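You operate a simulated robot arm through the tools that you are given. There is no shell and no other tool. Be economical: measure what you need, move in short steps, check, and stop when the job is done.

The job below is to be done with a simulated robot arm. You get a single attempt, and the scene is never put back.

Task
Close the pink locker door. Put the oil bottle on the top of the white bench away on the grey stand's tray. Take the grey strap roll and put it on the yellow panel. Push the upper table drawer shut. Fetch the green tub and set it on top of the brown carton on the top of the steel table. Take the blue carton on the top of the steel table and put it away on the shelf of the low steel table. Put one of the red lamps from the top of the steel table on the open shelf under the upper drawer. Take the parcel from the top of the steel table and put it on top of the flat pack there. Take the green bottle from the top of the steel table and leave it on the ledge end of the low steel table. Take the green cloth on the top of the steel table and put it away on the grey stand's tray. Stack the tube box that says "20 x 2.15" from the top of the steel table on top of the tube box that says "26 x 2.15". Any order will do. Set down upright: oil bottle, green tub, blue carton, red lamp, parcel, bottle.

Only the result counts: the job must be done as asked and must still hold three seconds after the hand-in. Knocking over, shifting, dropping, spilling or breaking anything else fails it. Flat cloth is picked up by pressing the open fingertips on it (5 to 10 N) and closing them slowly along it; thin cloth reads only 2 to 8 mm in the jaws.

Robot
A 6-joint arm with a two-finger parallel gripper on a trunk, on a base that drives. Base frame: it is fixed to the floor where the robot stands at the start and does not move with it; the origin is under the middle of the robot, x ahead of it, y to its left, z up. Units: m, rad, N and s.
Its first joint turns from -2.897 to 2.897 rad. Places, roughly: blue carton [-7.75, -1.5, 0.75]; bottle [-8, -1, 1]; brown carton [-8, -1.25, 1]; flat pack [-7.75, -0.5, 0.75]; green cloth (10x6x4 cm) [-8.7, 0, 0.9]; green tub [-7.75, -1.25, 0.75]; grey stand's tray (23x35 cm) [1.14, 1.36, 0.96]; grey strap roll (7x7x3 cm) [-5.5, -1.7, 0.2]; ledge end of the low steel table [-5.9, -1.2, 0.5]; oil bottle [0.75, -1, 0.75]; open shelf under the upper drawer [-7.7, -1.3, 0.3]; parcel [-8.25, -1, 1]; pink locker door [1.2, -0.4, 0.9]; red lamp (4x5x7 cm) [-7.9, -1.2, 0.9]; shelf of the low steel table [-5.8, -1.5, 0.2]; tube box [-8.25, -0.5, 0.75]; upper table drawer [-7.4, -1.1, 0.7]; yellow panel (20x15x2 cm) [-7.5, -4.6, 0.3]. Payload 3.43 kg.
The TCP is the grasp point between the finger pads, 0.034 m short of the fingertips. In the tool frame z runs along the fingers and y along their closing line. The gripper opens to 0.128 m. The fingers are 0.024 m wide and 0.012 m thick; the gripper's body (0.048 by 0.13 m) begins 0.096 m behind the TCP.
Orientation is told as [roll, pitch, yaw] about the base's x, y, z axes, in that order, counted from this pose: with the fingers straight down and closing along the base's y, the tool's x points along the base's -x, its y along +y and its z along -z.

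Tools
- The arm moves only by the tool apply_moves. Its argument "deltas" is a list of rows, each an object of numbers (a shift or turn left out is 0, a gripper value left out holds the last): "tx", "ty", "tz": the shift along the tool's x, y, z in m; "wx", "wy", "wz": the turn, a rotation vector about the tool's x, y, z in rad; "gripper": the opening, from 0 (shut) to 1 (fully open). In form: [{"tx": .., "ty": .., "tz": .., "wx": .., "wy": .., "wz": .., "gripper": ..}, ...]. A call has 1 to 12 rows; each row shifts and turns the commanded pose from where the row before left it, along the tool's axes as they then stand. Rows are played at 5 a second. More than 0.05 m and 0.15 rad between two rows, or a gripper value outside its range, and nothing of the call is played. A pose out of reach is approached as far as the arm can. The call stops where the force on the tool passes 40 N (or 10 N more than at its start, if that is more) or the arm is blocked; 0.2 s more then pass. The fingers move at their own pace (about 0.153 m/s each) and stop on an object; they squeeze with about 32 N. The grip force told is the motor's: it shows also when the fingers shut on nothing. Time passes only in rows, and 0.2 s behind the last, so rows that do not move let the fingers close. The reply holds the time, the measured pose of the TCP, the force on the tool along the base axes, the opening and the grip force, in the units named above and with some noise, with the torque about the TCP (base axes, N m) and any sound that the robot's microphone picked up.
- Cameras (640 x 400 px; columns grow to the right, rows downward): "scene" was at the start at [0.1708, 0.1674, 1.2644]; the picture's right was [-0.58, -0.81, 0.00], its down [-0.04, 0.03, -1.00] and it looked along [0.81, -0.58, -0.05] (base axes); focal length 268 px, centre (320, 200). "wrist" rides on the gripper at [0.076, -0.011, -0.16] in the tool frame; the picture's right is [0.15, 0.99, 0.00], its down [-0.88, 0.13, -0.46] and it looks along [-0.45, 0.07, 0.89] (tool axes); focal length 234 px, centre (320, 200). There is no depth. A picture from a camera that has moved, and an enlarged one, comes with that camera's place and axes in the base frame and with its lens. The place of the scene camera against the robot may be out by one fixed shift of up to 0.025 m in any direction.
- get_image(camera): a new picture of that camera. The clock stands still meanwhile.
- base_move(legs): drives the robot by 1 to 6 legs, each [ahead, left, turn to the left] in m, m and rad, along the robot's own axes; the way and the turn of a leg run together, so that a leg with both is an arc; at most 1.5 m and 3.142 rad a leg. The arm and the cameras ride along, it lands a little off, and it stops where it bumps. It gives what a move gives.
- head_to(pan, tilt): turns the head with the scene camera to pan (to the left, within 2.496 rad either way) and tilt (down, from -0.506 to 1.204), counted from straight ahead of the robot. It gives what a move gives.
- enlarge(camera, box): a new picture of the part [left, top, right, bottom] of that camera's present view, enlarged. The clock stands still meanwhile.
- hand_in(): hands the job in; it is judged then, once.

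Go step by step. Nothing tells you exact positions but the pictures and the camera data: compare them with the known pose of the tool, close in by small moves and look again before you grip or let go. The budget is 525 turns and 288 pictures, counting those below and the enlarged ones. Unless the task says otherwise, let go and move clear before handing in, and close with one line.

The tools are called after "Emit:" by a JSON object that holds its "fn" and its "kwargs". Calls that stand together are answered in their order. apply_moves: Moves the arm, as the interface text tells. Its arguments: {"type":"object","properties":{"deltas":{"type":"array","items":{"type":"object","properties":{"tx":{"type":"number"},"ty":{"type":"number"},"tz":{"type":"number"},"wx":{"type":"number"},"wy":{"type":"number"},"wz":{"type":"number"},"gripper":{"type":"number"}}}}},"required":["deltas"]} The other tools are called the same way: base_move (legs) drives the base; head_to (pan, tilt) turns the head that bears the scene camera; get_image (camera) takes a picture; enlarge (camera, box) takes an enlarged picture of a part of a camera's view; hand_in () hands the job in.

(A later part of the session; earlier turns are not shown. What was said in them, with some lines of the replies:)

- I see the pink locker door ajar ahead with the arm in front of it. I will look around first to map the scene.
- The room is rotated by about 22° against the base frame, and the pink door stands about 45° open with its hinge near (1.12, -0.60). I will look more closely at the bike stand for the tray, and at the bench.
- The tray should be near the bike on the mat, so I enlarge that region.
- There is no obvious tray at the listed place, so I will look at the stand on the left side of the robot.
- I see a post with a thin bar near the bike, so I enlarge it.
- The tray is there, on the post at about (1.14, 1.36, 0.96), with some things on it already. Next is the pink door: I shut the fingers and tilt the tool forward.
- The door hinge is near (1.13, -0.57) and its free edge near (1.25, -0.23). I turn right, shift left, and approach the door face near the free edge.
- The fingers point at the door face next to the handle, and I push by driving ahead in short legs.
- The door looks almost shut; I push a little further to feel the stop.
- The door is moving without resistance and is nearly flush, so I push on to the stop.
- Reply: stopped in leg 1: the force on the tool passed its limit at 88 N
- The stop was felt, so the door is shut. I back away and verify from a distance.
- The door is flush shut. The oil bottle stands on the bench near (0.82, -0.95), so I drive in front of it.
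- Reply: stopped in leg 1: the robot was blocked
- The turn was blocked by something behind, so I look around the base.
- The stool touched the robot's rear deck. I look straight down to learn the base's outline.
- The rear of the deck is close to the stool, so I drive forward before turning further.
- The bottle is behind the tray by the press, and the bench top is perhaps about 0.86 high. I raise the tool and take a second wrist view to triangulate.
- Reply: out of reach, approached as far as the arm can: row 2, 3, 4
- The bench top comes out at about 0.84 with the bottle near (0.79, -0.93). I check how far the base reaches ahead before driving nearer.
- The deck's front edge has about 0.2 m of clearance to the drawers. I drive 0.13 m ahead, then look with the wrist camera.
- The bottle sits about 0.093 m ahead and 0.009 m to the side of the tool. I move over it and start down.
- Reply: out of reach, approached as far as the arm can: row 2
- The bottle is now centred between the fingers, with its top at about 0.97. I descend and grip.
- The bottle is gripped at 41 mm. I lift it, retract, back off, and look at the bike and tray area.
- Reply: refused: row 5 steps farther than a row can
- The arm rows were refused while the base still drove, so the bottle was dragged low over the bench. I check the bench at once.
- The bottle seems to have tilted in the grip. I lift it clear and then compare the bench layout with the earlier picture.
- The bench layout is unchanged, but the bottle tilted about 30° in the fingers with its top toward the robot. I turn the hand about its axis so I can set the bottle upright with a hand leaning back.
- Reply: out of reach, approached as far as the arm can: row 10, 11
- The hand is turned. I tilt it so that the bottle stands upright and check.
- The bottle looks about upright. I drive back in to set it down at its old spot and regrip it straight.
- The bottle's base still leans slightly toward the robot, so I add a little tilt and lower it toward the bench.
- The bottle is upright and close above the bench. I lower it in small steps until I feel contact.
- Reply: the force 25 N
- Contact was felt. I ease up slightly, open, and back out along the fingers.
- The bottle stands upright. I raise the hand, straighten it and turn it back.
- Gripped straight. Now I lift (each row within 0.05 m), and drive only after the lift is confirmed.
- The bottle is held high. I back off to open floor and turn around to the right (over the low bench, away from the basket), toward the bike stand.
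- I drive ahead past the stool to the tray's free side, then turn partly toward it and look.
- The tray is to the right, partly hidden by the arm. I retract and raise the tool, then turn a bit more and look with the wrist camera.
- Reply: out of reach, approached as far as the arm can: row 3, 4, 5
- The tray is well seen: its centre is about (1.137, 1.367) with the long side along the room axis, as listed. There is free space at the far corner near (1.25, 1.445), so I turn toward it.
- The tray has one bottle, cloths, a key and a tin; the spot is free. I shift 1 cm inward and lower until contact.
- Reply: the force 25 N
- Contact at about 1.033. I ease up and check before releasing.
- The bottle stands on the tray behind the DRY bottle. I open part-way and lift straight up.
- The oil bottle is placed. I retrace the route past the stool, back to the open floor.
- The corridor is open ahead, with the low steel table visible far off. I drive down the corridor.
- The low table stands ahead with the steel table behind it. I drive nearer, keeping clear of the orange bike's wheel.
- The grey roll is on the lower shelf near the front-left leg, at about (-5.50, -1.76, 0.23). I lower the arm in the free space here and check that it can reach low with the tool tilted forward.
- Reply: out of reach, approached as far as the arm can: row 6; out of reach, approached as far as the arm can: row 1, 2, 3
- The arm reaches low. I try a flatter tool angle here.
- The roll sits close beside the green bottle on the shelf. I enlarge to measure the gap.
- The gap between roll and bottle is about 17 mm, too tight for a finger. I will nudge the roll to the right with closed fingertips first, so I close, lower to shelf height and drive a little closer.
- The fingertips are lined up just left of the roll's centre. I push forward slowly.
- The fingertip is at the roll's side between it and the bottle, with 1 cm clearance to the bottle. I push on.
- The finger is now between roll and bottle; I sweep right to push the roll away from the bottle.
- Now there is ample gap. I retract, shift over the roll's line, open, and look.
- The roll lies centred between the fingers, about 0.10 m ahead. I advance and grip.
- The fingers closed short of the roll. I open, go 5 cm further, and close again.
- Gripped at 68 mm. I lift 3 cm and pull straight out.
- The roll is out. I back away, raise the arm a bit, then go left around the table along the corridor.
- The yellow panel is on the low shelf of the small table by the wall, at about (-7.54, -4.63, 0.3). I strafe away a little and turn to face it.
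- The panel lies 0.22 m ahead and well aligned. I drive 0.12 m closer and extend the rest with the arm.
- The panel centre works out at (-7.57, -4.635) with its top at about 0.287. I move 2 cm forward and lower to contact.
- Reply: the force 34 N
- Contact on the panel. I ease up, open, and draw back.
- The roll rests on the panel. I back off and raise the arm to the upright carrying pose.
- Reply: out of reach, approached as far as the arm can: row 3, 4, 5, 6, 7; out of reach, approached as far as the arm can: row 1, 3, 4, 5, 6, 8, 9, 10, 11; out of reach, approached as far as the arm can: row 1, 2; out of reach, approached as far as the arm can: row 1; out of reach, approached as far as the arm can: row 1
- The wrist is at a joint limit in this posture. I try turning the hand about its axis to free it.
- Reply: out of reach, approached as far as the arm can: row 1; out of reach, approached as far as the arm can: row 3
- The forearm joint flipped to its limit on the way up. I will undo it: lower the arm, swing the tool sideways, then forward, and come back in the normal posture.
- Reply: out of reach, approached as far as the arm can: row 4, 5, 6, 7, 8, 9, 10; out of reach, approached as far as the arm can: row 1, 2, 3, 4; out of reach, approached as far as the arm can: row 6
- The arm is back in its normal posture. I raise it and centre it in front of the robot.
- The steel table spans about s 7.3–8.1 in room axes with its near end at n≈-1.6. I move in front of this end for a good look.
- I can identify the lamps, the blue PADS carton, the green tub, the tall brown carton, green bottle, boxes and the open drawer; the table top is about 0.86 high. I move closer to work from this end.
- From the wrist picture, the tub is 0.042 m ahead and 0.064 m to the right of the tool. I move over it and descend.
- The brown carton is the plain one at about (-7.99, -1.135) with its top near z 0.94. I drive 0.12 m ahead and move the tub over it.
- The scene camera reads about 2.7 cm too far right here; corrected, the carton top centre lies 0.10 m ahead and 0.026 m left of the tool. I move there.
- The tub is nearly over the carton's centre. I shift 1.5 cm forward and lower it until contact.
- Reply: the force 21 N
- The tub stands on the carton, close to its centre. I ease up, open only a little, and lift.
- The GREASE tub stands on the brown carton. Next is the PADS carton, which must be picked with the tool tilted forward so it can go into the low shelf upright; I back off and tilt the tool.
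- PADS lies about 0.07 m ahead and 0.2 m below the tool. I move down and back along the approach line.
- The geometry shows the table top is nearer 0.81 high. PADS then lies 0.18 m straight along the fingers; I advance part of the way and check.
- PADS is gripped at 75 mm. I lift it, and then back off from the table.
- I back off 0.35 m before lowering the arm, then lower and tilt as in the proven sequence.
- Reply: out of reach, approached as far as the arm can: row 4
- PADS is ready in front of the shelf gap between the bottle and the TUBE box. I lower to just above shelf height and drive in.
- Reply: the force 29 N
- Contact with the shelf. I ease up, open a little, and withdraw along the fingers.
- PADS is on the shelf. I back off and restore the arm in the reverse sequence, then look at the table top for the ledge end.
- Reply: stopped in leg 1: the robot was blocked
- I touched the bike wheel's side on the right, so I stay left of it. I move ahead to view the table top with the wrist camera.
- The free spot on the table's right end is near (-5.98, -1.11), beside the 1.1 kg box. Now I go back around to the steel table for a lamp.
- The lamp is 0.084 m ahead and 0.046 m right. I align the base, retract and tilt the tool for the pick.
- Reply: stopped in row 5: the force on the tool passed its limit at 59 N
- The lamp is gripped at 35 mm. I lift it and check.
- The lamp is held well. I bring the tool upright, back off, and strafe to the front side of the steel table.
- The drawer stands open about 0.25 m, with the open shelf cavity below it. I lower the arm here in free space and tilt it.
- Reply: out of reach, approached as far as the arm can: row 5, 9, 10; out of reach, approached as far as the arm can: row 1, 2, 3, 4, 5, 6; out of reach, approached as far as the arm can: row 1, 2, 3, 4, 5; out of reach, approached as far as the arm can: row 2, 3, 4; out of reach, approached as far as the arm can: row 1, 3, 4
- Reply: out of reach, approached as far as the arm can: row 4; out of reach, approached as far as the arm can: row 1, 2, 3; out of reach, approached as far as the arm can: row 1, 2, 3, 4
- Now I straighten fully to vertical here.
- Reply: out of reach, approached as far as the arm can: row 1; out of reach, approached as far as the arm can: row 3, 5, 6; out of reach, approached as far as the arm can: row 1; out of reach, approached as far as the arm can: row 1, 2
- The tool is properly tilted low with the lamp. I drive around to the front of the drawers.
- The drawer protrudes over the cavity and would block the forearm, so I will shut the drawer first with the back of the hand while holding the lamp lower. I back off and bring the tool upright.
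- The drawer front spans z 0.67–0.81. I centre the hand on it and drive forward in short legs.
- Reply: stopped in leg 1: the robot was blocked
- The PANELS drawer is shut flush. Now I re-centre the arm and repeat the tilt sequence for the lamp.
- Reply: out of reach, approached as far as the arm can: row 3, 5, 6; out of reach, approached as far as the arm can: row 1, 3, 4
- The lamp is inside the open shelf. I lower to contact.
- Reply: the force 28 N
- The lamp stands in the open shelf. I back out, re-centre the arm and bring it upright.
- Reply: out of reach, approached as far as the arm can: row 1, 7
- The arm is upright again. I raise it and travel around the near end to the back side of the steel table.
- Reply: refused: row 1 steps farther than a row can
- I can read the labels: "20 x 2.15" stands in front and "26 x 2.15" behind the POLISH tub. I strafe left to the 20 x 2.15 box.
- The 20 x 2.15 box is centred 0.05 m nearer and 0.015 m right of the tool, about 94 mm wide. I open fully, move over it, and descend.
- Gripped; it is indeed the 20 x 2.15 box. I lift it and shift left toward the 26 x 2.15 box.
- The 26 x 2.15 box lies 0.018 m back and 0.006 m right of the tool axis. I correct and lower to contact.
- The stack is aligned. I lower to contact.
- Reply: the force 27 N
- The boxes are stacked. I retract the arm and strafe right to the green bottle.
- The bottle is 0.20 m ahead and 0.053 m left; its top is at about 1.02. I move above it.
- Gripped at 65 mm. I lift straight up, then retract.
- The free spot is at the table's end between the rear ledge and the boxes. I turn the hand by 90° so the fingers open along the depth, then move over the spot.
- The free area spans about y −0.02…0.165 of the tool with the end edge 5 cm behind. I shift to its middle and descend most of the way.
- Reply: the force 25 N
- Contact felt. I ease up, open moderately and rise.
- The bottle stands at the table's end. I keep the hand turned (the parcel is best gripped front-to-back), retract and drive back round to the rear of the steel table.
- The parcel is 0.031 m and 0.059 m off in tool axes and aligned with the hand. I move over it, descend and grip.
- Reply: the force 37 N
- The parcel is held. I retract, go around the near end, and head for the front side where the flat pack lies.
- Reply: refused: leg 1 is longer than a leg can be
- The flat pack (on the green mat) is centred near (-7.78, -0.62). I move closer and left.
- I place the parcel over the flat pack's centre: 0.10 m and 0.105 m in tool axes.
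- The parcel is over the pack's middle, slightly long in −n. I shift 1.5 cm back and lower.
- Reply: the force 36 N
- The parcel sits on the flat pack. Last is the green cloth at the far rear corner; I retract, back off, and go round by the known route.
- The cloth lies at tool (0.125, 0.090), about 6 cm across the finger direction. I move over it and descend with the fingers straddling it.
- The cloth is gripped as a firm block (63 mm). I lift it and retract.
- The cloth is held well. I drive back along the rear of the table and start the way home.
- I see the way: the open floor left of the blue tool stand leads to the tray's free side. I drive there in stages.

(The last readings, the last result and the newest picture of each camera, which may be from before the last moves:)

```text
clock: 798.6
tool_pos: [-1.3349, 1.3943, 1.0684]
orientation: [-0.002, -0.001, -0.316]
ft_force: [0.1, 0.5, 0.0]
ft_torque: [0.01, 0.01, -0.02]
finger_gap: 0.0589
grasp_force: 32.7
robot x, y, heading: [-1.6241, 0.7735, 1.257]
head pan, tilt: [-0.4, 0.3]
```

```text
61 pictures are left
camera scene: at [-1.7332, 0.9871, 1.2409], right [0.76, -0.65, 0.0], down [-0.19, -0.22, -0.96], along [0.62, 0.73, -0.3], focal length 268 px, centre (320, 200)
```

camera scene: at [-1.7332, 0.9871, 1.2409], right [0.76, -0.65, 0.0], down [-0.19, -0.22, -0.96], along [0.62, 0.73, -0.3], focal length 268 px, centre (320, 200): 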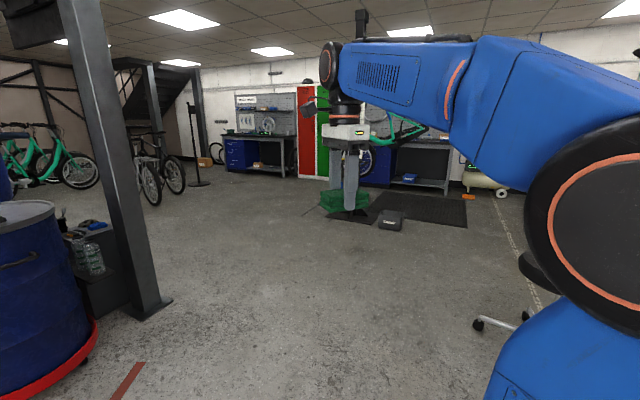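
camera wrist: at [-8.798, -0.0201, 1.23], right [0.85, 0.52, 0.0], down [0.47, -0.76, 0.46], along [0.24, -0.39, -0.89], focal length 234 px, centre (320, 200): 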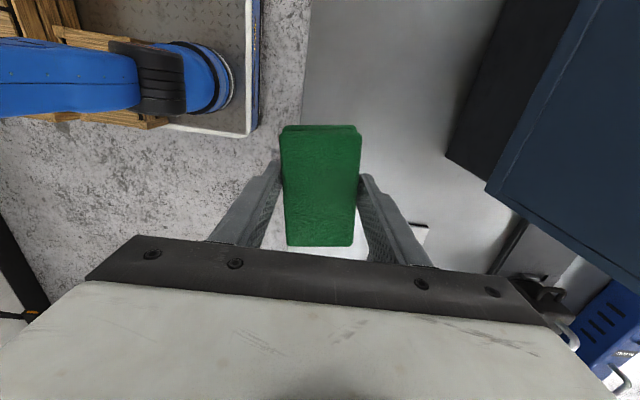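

Emit:
{"fn": "base_move", "kwargs": {"legs": [[0, 0, -0.447], [1.0, 0, 0], [0.6, 0, 0], [0, 0, -0.9]]}}

Emit:
{"fn": "head_to", "kwargs": {"pan": 0.2, "tilt": 0.4}}

Emit:
{"fn": "get_image", "kwargs": {"camera": "scene"}}

```text
clock: 810.5
tool_pos: [0.1659, 1.7828, 1.0695]
orientation: [-0.003, -0.002, -1.672]
ft_force: [0.4, -0.3, -0.7]
ft_torque: [0.01, 0.04, 0.0]
finger_gap: 0.059
grasp_force: 31.7
robot x, y, heading: [-0.4991, 1.9343, -0.096]
head pan, tilt: [-0.4, 0.3]
```

```text
clock: 811.5
tool_pos: [0.1651, 1.7821, 1.0695]
orientation: [-0.002, -0.001, -1.669]
ft_force: [-0.4, 0.7, 0.1]
ft_torque: [0.01, 0.01, -0.01]
finger_gap: 0.059
grasp_force: 32.4
robot x, y, heading: [-0.5074, 1.9284, -0.094]
head pan, tilt: [0.201, 0.4]
```

```text
60 pictures are left
camera scene: at [-0.2954, 2.1544, 1.2317], right [0.11, -0.99, 0.0], down [-0.39, -0.04, -0.92], along [0.92, 0.1, -0.39], focal length 268 px, centre (320, 200)
```

scene: 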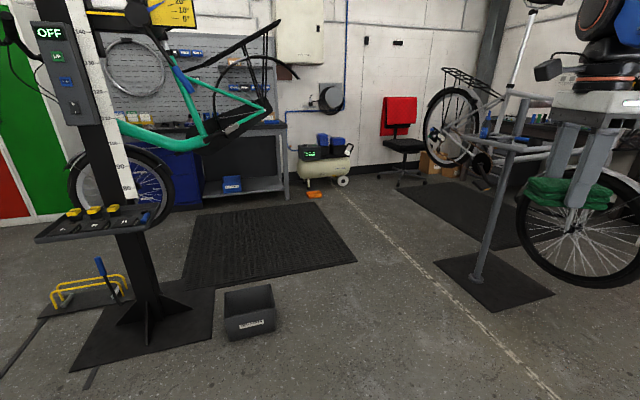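

I drive up to the tray's free side and turn toward it.

Emit:
{"fn": "base_move", "kwargs": {"legs": [[0.93, 0, 0], [0, 0, -0.45]]}}

Emit:
{"fn": "apply_moves", "kwargs": {"deltas": [{"wz": 0.14}, {"wz": 0.14}, {"wz": 0.14}, {"wz": 0.14}, {"wz": 0.14}]}}

Emit:
{"fn": "get_image", "kwargs": {"camera": "wrist"}}

Emit:
{"fn": "get_image", "kwargs": {"camera": "scene"}}

```text
clock: 817.7
tool_pos: [0.9593, 1.3926, 1.0694]
orientation: [0.0, -0.001, -2.151]
ft_force: [0.0, -0.4, -0.4]
ft_torque: [-0.02, 0.01, 0.0]
finger_gap: 0.059
grasp_force: 32.2
robot x, y, heading: [0.4313, 1.8359, -0.569]
head pan, tilt: [0.201, 0.4]
```

```text
clock: 818.9
tool_pos: [0.9575, 1.3914, 1.0685]
orientation: [0.0, -0.001, -2.854]
ft_force: [-0.2, -0.6, -0.6]
ft_torque: [0.02, -0.01, 0.03]
finger_gap: 0.0588
grasp_force: 31.7
robot x, y, heading: [0.432, 1.8361, -0.576]
head pan, tilt: [0.201, 0.4]
```

```text
59 pictures are left
camera wrist: at [1.0267, 1.4246, 1.2298], right [0.42, -0.91, 0.0], down [-0.81, -0.38, 0.46], along [-0.42, -0.19, -0.89], focal length 234 px, centre (320, 200)
```

wrist: 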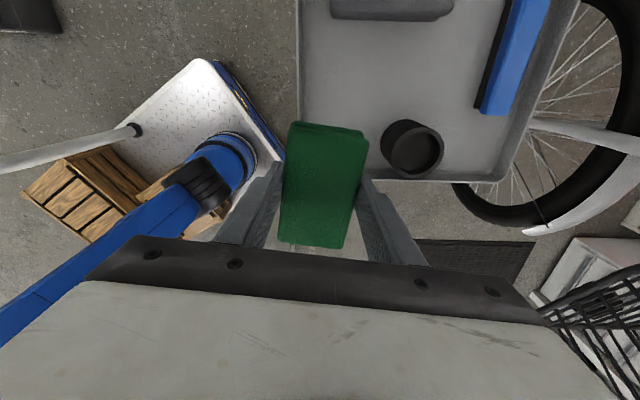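

```text
58 pictures are left
camera scene: at [0.7226, 1.9436, 1.2317], right [-0.36, -0.93, 0.0], down [-0.36, 0.14, -0.92], along [0.86, -0.34, -0.39], focal length 268 px, centre (320, 200)
```

scene: 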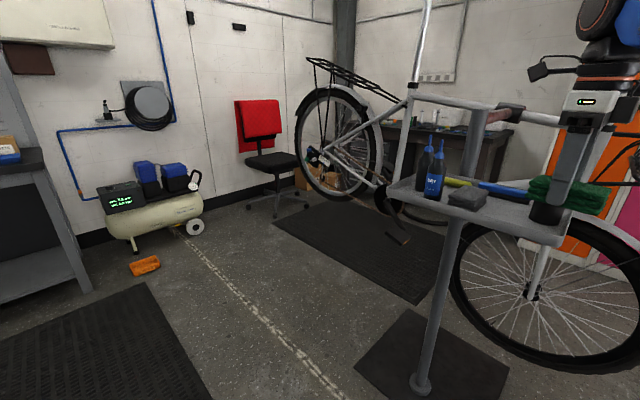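

The tray is clearly visible: free space lies left of the black tin, between the folded grey cloths and the near end. I move the cloth over it and look closely.

Emit:
{"fn": "apply_moves", "kwargs": {"deltas": [{"tx": 0.035, "ty": 0.003}, {"tx": 0.033, "ty": 0.003}, {"tz": 0.02}]}}

Emit:
{"fn": "get_image", "kwargs": {"camera": "wrist"}}

Emit:
{"fn": "head_to", "kwargs": {"pan": -0.4, "tilt": 0.4}}

Emit:
{"fn": "get_image", "kwargs": {"camera": "scene"}}

```text
clock: 819.7
tool_pos: [1.0239, 1.4054, 1.0484]
orientation: [0.0, -0.003, -2.851]
ft_force: [-0.7, 0.5, -0.3]
ft_torque: [-0.01, -0.03, -0.02]
finger_gap: 0.0588
grasp_force: 32.2
robot x, y, heading: [0.4316, 1.8373, -0.57]
head pan, tilt: [0.201, 0.4]
```

```text
57 pictures are left
camera wrist: at [1.0929, 1.4382, 1.2095], right [0.42, -0.91, 0.0], down [-0.8, -0.38, 0.46], along [-0.42, -0.19, -0.89], focal length 234 px, centre (320, 200)
```

wrist: 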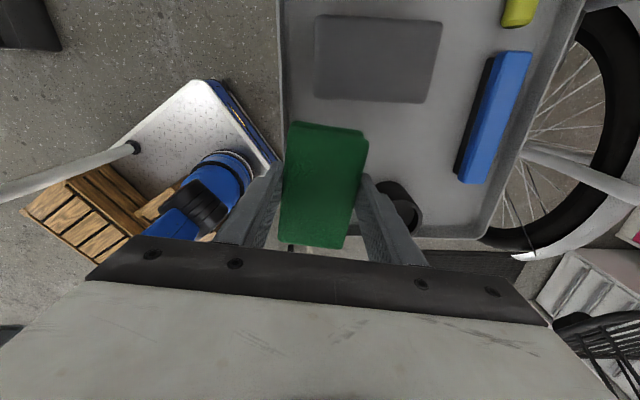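

```text
clock: 820.7
tool_pos: [1.0236, 1.4076, 1.0484]
orientation: [0.0, -0.003, -2.85]
ft_force: [0.1, 0.2, -0.7]
ft_torque: [0.0, 0.01, 0.0]
finger_gap: 0.0587
grasp_force: 32.1
robot x, y, heading: [0.4343, 1.8354, -0.576]
head pan, tilt: [-0.4, 0.4]
```

```text
56 pictures are left
camera scene: at [0.6885, 1.9008, 1.2317], right [-0.83, -0.56, 0.0], down [-0.22, 0.32, -0.92], along [0.52, -0.76, -0.39], focal length 268 px, centre (320, 200)
```

scene: 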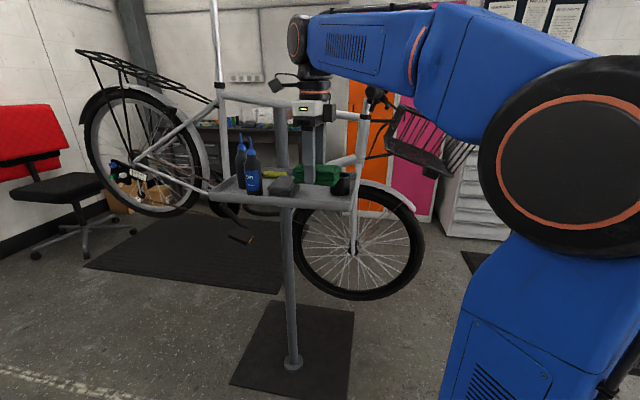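

The cloth hangs over the free spot between rim, folded cloths and tin. I shift 6 mm inward, lower to just above the rim and release.

Emit:
{"fn": "apply_moves", "kwargs": {"deltas": [{"ty": 0.006}, {"tz": 0.006}, {"tz": 0.006}]}}

Emit:
{"fn": "enlarge", "kwargs": {"camera": "scene", "box": [220, 100, 400, 220]}}

Emit:
{"fn": "enlarge", "kwargs": {"camera": "wrist", "box": [240, 60, 460, 260]}}

```text
clock: 821.5
tool_pos: [1.0257, 1.402, 1.036]
orientation: [0.0, -0.003, -2.848]
ft_force: [-0.2, 0.7, 0.8]
ft_torque: [-0.02, 0.03, 0.01]
finger_gap: 0.059
grasp_force: 32.0
robot x, y, heading: [0.4334, 1.8347, -0.569]
head pan, tilt: [-0.4, 0.4]
```

```text
3.33 times, centred on (310, 160) of scene
camera zoom: at [0.6885, 1.9007, 1.2317], right [-0.83, -0.56, 0.0], down [-0.22, 0.32, -0.92], along [0.52, -0.76, -0.39], focal length 893 px, centre (353, 333)
```

zoom: 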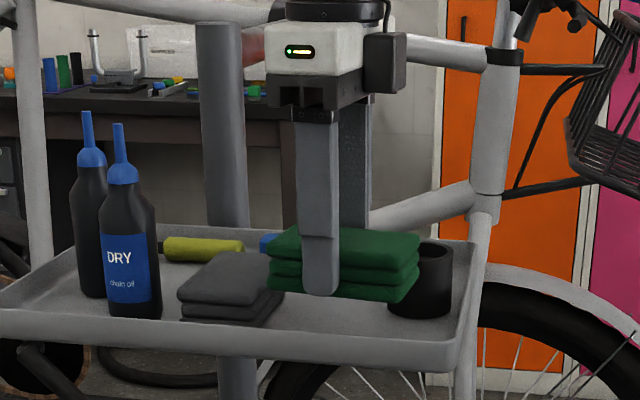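

```text
2.00 times, centred on (350, 160) of wrist
camera zoom: at [1.095, 1.4328, 1.1971], right [0.42, -0.91, 0.0], down [-0.8, -0.38, 0.46], along [-0.42, -0.19, -0.89], focal length 468 px, centre (260, 280)
```

zoom: 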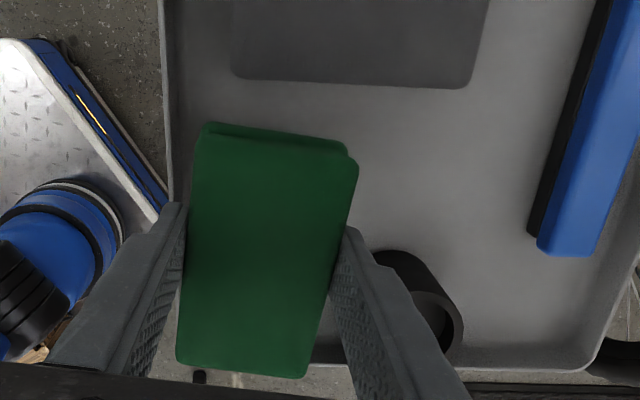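

The cloth would land right at the front rim, so I shift another 5 mm inward and release.

Emit:
{"fn": "apply_moves", "kwargs": {"deltas": [{"ty": 0.005}, {"gripper": 0.52}, {"gripper": 0.58}, {}]}}

Emit:
{"fn": "enlarge", "kwargs": {"camera": "scene", "box": [220, 100, 400, 220]}}

```text
clock: 822.5
tool_pos: [1.0269, 1.3969, 1.0382]
orientation: [-0.001, -0.003, -2.85]
ft_force: [-0.5, -0.3, -0.1]
ft_torque: [0.0, -0.04, 0.0]
finger_gap: 0.0743
grasp_force: 0.1
robot x, y, heading: [0.4326, 1.8364, -0.571]
head pan, tilt: [-0.4, 0.4]
```

```text
3.33 times, centred on (310, 160) of scene
camera zoom: at [0.6884, 1.9007, 1.2317], right [-0.83, -0.56, 0.0], down [-0.22, 0.32, -0.92], along [0.52, -0.76, -0.39], focal length 893 px, centre (353, 333)
```

zoom: 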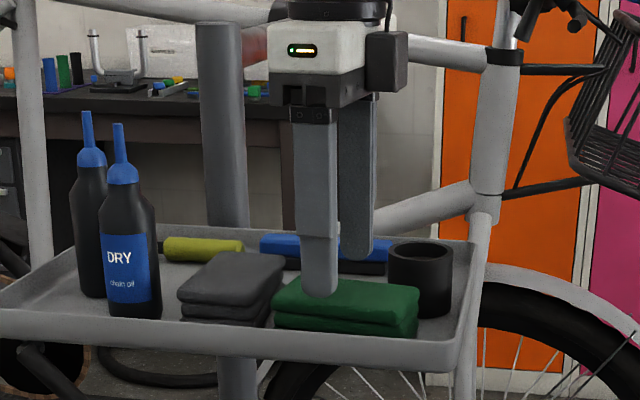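

The cloth lies flat on the tray. I rise straight up and verify.

Emit:
{"fn": "apply_moves", "kwargs": {"deltas": [{"tz": -0.02}, {"tz": -0.03}, {"tz": -0.04}, {"tz": -0.02}]}}

Emit:
{"fn": "get_image", "kwargs": {"camera": "wrist"}}

Emit:
{"fn": "enlarge", "kwargs": {"camera": "scene", "box": [220, 100, 400, 220]}}

```text
clock: 823.5
tool_pos: [1.0296, 1.3985, 1.1473]
orientation: [0.0, -0.004, -2.85]
ft_force: [0.1, 0.5, 0.4]
ft_torque: [0.05, -0.03, 0.02]
finger_gap: 0.074
grasp_force: 0.0
robot x, y, heading: [0.4323, 1.8351, -0.574]
head pan, tilt: [-0.4, 0.4]
```

```text
52 pictures are left
camera wrist: at [1.0974, 1.4293, 1.3087], right [0.42, -0.91, 0.0], down [-0.8, -0.38, 0.46], along [-0.42, -0.19, -0.89], focal length 234 px, centre (320, 200)
```

wrist: 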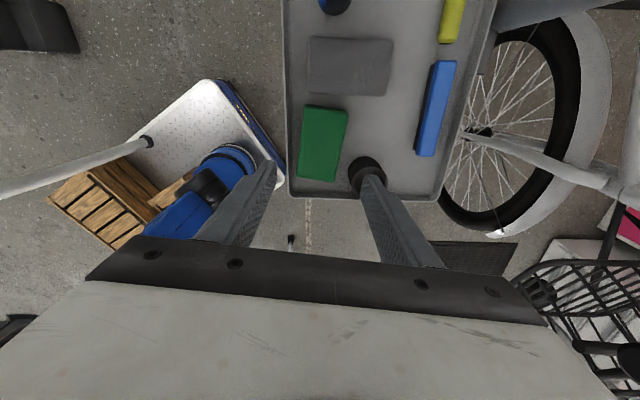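

```text
3.33 times, centred on (310, 160) of scene
camera zoom: at [0.6885, 1.9007, 1.2317], right [-0.83, -0.56, 0.0], down [-0.22, 0.32, -0.92], along [0.52, -0.76, -0.39], focal length 893 px, centre (353, 333)
```

zoom: 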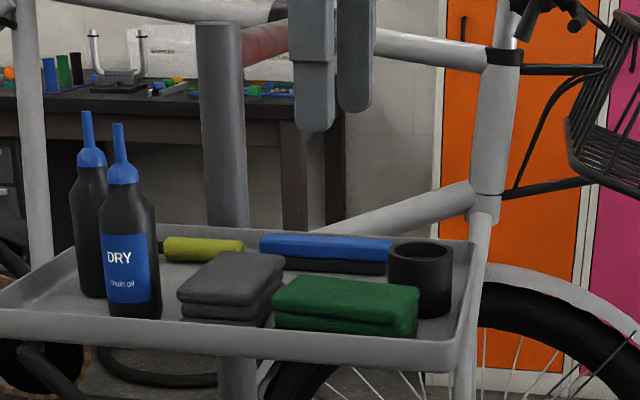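

Everything is in place. I move the arm clear of the tray before handing in.

Emit:
{"fn": "base_move", "kwargs": {"legs": [[-0.25, 0.1, 0]]}}

Emit:
{"fn": "hand_in", "kwargs": {}}

```text
clock: 825.5
tool_pos: [0.8679, 1.6186, 1.1473]
orientation: [0.0, -0.002, -2.851]
ft_force: [0.3, 0.0, -0.5]
ft_torque: [0.03, -0.01, 0.0]
finger_gap: 0.0743
grasp_force: 0.0
robot x, y, heading: [0.2712, 2.0601, -0.572]
head pan, tilt: [-0.4, 0.4]
```

```text
The job is handed in.
```

I did all eleven tasks and handed the job in, but three things could count against it: I chose the bottle's "ledge end" spot from the coordinates, the base pressed against the orange bike's wheel once and was blocked once near the stool, and I nudged the strap roll a few centimetres along its shelf before gripping it.
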